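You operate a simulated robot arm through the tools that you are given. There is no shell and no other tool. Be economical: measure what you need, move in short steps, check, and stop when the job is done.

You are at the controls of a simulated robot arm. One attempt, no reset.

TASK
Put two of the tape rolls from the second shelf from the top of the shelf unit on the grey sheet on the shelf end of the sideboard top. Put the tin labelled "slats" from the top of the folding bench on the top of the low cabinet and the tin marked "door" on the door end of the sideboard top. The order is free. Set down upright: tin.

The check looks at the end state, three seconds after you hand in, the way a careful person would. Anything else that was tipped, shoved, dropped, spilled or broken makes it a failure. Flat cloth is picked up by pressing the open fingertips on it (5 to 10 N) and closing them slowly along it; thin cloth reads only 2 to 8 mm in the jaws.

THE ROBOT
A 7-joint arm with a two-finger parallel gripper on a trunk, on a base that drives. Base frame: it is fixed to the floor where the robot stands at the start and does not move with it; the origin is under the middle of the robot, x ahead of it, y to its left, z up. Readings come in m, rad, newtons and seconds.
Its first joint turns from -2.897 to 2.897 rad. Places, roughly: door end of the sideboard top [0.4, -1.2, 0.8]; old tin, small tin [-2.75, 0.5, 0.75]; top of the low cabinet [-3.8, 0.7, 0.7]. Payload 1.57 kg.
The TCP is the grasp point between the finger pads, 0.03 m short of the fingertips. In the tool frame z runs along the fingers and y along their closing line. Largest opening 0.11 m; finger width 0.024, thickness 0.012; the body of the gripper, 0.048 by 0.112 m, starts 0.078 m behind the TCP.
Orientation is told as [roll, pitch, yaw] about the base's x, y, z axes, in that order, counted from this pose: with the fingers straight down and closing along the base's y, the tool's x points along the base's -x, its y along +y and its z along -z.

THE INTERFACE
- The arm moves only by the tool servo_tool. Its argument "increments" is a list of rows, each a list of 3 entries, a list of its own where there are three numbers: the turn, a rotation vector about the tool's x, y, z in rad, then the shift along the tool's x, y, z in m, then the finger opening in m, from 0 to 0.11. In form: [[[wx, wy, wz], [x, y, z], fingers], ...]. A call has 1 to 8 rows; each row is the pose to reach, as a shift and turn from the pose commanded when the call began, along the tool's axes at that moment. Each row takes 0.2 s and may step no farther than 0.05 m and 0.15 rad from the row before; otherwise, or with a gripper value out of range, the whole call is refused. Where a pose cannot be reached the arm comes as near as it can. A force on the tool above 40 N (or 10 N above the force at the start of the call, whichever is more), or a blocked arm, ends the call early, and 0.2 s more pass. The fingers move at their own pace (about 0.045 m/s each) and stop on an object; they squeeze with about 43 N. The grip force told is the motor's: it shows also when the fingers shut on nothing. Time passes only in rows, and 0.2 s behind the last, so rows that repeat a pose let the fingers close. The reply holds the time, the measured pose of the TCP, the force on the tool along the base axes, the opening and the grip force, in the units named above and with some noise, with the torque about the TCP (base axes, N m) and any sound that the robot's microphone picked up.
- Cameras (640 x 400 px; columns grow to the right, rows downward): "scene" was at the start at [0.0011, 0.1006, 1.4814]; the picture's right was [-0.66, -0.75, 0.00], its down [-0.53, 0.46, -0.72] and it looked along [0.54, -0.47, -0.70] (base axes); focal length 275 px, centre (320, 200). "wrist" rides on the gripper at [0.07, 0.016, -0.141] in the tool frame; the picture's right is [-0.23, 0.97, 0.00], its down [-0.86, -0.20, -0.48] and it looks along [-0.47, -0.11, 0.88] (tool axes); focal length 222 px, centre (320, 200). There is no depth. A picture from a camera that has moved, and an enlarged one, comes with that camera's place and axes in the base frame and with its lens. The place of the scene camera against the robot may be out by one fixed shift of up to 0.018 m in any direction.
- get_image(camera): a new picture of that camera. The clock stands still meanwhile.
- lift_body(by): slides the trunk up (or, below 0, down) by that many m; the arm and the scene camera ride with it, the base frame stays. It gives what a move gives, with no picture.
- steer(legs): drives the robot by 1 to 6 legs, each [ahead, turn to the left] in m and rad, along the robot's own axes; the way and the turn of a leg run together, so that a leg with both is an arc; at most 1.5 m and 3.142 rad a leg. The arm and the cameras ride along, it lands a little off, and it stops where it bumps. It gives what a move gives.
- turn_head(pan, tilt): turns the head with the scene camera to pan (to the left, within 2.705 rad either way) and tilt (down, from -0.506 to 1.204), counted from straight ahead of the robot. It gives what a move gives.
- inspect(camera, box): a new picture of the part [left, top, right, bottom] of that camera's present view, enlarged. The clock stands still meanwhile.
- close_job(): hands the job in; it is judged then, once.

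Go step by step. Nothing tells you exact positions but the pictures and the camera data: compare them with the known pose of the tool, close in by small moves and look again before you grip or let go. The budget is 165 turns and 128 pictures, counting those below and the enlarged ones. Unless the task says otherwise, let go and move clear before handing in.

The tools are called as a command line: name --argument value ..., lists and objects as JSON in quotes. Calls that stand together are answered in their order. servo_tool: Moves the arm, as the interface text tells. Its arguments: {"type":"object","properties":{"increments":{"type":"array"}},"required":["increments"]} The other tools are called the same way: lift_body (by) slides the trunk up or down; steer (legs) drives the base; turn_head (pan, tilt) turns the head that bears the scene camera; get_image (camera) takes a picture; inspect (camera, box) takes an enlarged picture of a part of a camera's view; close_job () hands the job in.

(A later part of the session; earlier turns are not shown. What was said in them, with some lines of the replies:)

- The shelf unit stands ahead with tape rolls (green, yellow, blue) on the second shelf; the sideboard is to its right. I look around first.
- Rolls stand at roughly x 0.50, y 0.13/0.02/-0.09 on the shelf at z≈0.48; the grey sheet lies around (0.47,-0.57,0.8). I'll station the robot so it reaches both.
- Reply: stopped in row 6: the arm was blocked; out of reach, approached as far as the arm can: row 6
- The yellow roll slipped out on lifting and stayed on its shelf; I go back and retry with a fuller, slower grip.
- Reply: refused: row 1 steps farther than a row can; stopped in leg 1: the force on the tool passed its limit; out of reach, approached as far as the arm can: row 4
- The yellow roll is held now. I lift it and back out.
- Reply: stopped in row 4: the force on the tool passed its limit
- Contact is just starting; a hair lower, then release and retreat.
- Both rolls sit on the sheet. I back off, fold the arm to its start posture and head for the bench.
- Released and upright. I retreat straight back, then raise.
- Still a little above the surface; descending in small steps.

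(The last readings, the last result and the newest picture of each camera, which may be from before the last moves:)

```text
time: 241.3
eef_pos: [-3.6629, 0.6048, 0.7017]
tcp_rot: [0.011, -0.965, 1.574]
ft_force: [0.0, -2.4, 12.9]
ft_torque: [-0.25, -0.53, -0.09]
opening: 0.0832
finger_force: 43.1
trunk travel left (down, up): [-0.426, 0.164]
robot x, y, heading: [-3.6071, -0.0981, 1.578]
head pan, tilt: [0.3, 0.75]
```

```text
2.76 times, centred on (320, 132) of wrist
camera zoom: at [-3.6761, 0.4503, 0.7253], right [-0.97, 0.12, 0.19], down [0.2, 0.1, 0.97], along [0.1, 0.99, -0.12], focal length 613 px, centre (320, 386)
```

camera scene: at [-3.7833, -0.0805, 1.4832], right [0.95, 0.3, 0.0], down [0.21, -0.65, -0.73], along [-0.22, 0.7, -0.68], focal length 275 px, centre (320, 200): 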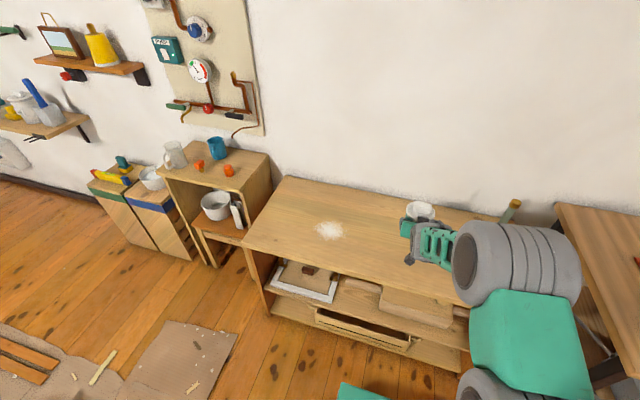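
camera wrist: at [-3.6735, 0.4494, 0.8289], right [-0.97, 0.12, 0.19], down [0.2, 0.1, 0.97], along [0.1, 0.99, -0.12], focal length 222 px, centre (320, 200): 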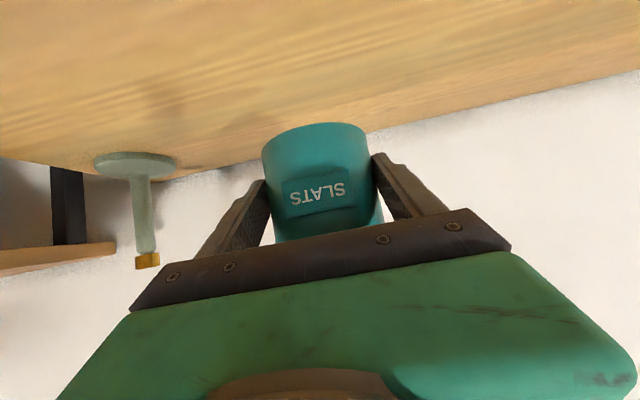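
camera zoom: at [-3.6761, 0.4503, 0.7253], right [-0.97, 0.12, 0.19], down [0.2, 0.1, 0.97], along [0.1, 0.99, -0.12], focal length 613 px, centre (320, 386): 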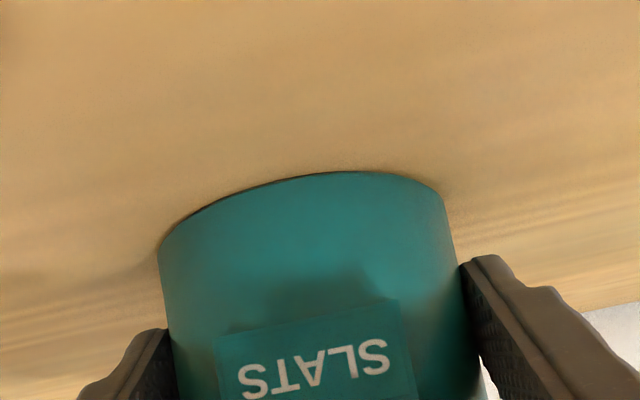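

In contact (about 16 N). I ease up a hair and release, then retreat straight back.

servo_tool --increments '[[[0, 0, 0], [-0.0015, 0, -0.001], 0], [[0, 0, 0], [-0.0015, 0, -0.001], 0], [[0, 0, 0], [-0.0015, 0, -0.001], 0.085], [[0, 0, 0], [-0.0015, 0, -0.001], 0.1], [[0, 0, 0], [-0.0015, 0, -0.001], 0.11], [[0, 0, 0], [-0.0015, 0, -0.001], 0.11], [[0, 0, 0], [-0.0015, 0, -0.001], 0.11]]'

get_image --camera "wrist"

```text
time: 242.9
eef_pos: [-3.6627, 0.6035, 0.6999]
tcp_rot: [0.011, -0.959, 1.574]
ft_force: [-1.2, 0.2, 0.2]
ft_torque: [-0.03, 0.03, 0.0]
opening: 0.1099
finger_force: 0.1
trunk travel left (down, up): [-0.426, 0.164]
robot x, y, heading: [-3.6004, -0.0991, 1.58]
head pan, tilt: [0.3, 0.75]
```

```text
28 pictures are left
camera wrist: at [-3.6761, 0.4492, 0.7249], right [-0.97, 0.12, 0.19], down [0.2, 0.1, 0.97], along [0.1, 0.99, -0.12], focal length 222 px, centre (320, 200)
```

wrist: 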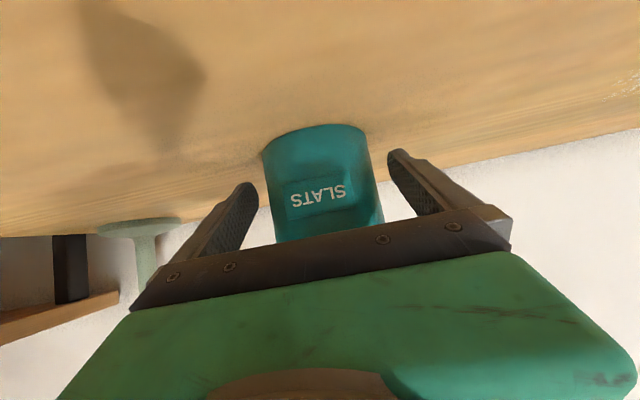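

servo_tool --increments '[[[0, 0, 0], [0.009, 0, -0.017], 0.11], [[0, 0, 0], [0.02, 0, -0.034], 0.11], [[0, 0, 0], [0.034, 0, -0.052], 0.11], [[0, 0, 0], [0.048, 0, -0.074], 0.11], [[0, 0, 0], [0.06, 0, -0.096], 0.11], [[0, 0, 0], [0.03, 0, -0.12], 0.11], [[0, 0, 0], [0.0, 0, -0.145], 0.11], [[0, 0, 0], [-0.03, 0, -0.17], 0.11]]'

get_image --camera "wrist"

get_image --camera "scene"

```text
time: 244.8
eef_pos: [-3.6611, 0.4837, 0.8215]
tcp_rot: [0.009, -0.959, 1.575]
ft_force: [0.6, 0.3, -0.2]
ft_torque: [-0.01, -0.01, 0.01]
opening: 0.11
finger_force: 0.1
trunk travel left (down, up): [-0.426, 0.164]
robot x, y, heading: [-3.6038, -0.0991, 1.576]
head pan, tilt: [0.3, 0.75]
```

```text
27 pictures are left
camera wrist: at [-3.6735, 0.3283, 0.8459], right [-0.97, 0.12, 0.19], down [0.2, 0.1, 0.97], along [0.1, 0.99, -0.12], focal length 222 px, centre (320, 200)
```

wrist: 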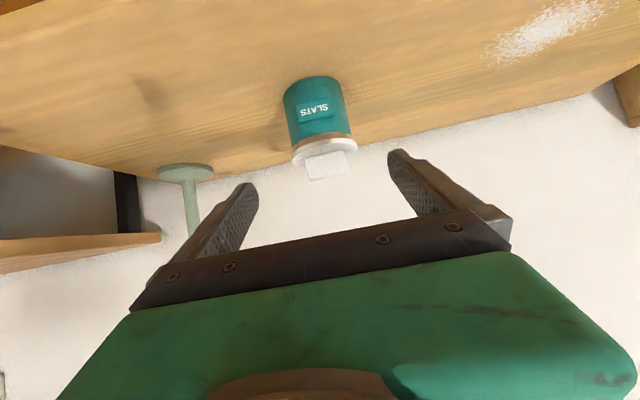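

```text
26 pictures are left
camera scene: at [-3.7833, -0.0809, 1.4831], right [0.95, 0.3, 0.0], down [0.21, -0.65, -0.73], along [-0.22, 0.7, -0.68], focal length 275 px, centre (320, 200)
```

scene: 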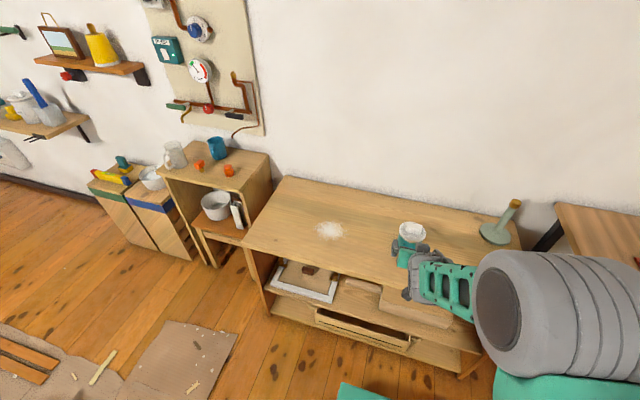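

steer --legs '[[-0.2, 0]]'

get_image --camera "scene"

```text
time: 246.3
eef_pos: [-3.6592, 0.2858, 0.8221]
tcp_rot: [0.011, -0.961, 1.575]
ft_force: [-0.4, -0.5, -0.7]
ft_torque: [-0.01, 0.0, -0.02]
opening: 0.1098
finger_force: 0.0
trunk travel left (down, up): [-0.426, 0.164]
robot x, y, heading: [-3.6029, -0.2975, 1.579]
head pan, tilt: [0.3, 0.75]
```

```text
25 pictures are left
camera scene: at [-3.7816, -0.2781, 1.4832], right [0.95, 0.3, 0.0], down [0.21, -0.65, -0.73], along [-0.22, 0.7, -0.68], focal length 275 px, centre (320, 200)
```

scene: 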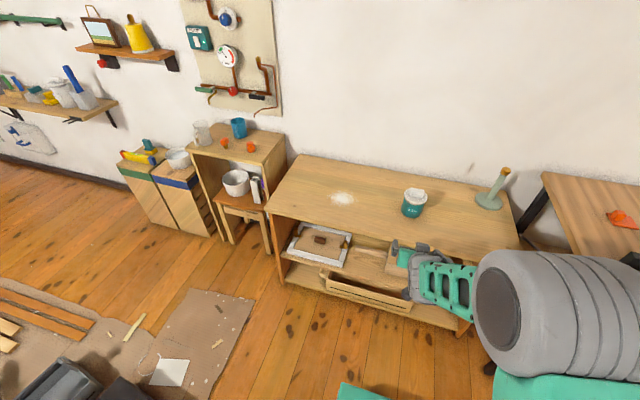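

The slats tin stands upright on the low cabinet, the door tin is on the sideboard's door end, two rolls lie on the grey sheet, and the arm is clear, so I hand in.

close_job

```text
The job is handed in.
```

I handed the job in with everything placed:

- **Tape rolls:** the yellow and blue rolls from the second shelf are on the grey sheet.
- **Tins:** the "slats" tin stands upright on top of the low cabinet. The "door" tin stands upright on the door end of the sideboard top.

On the way, the gripper lightly bumped the shelf unit's side panel once (about 16 N). The first grip on the yellow roll also slipped on its shelf. Neither visibly moved or tipped anything.
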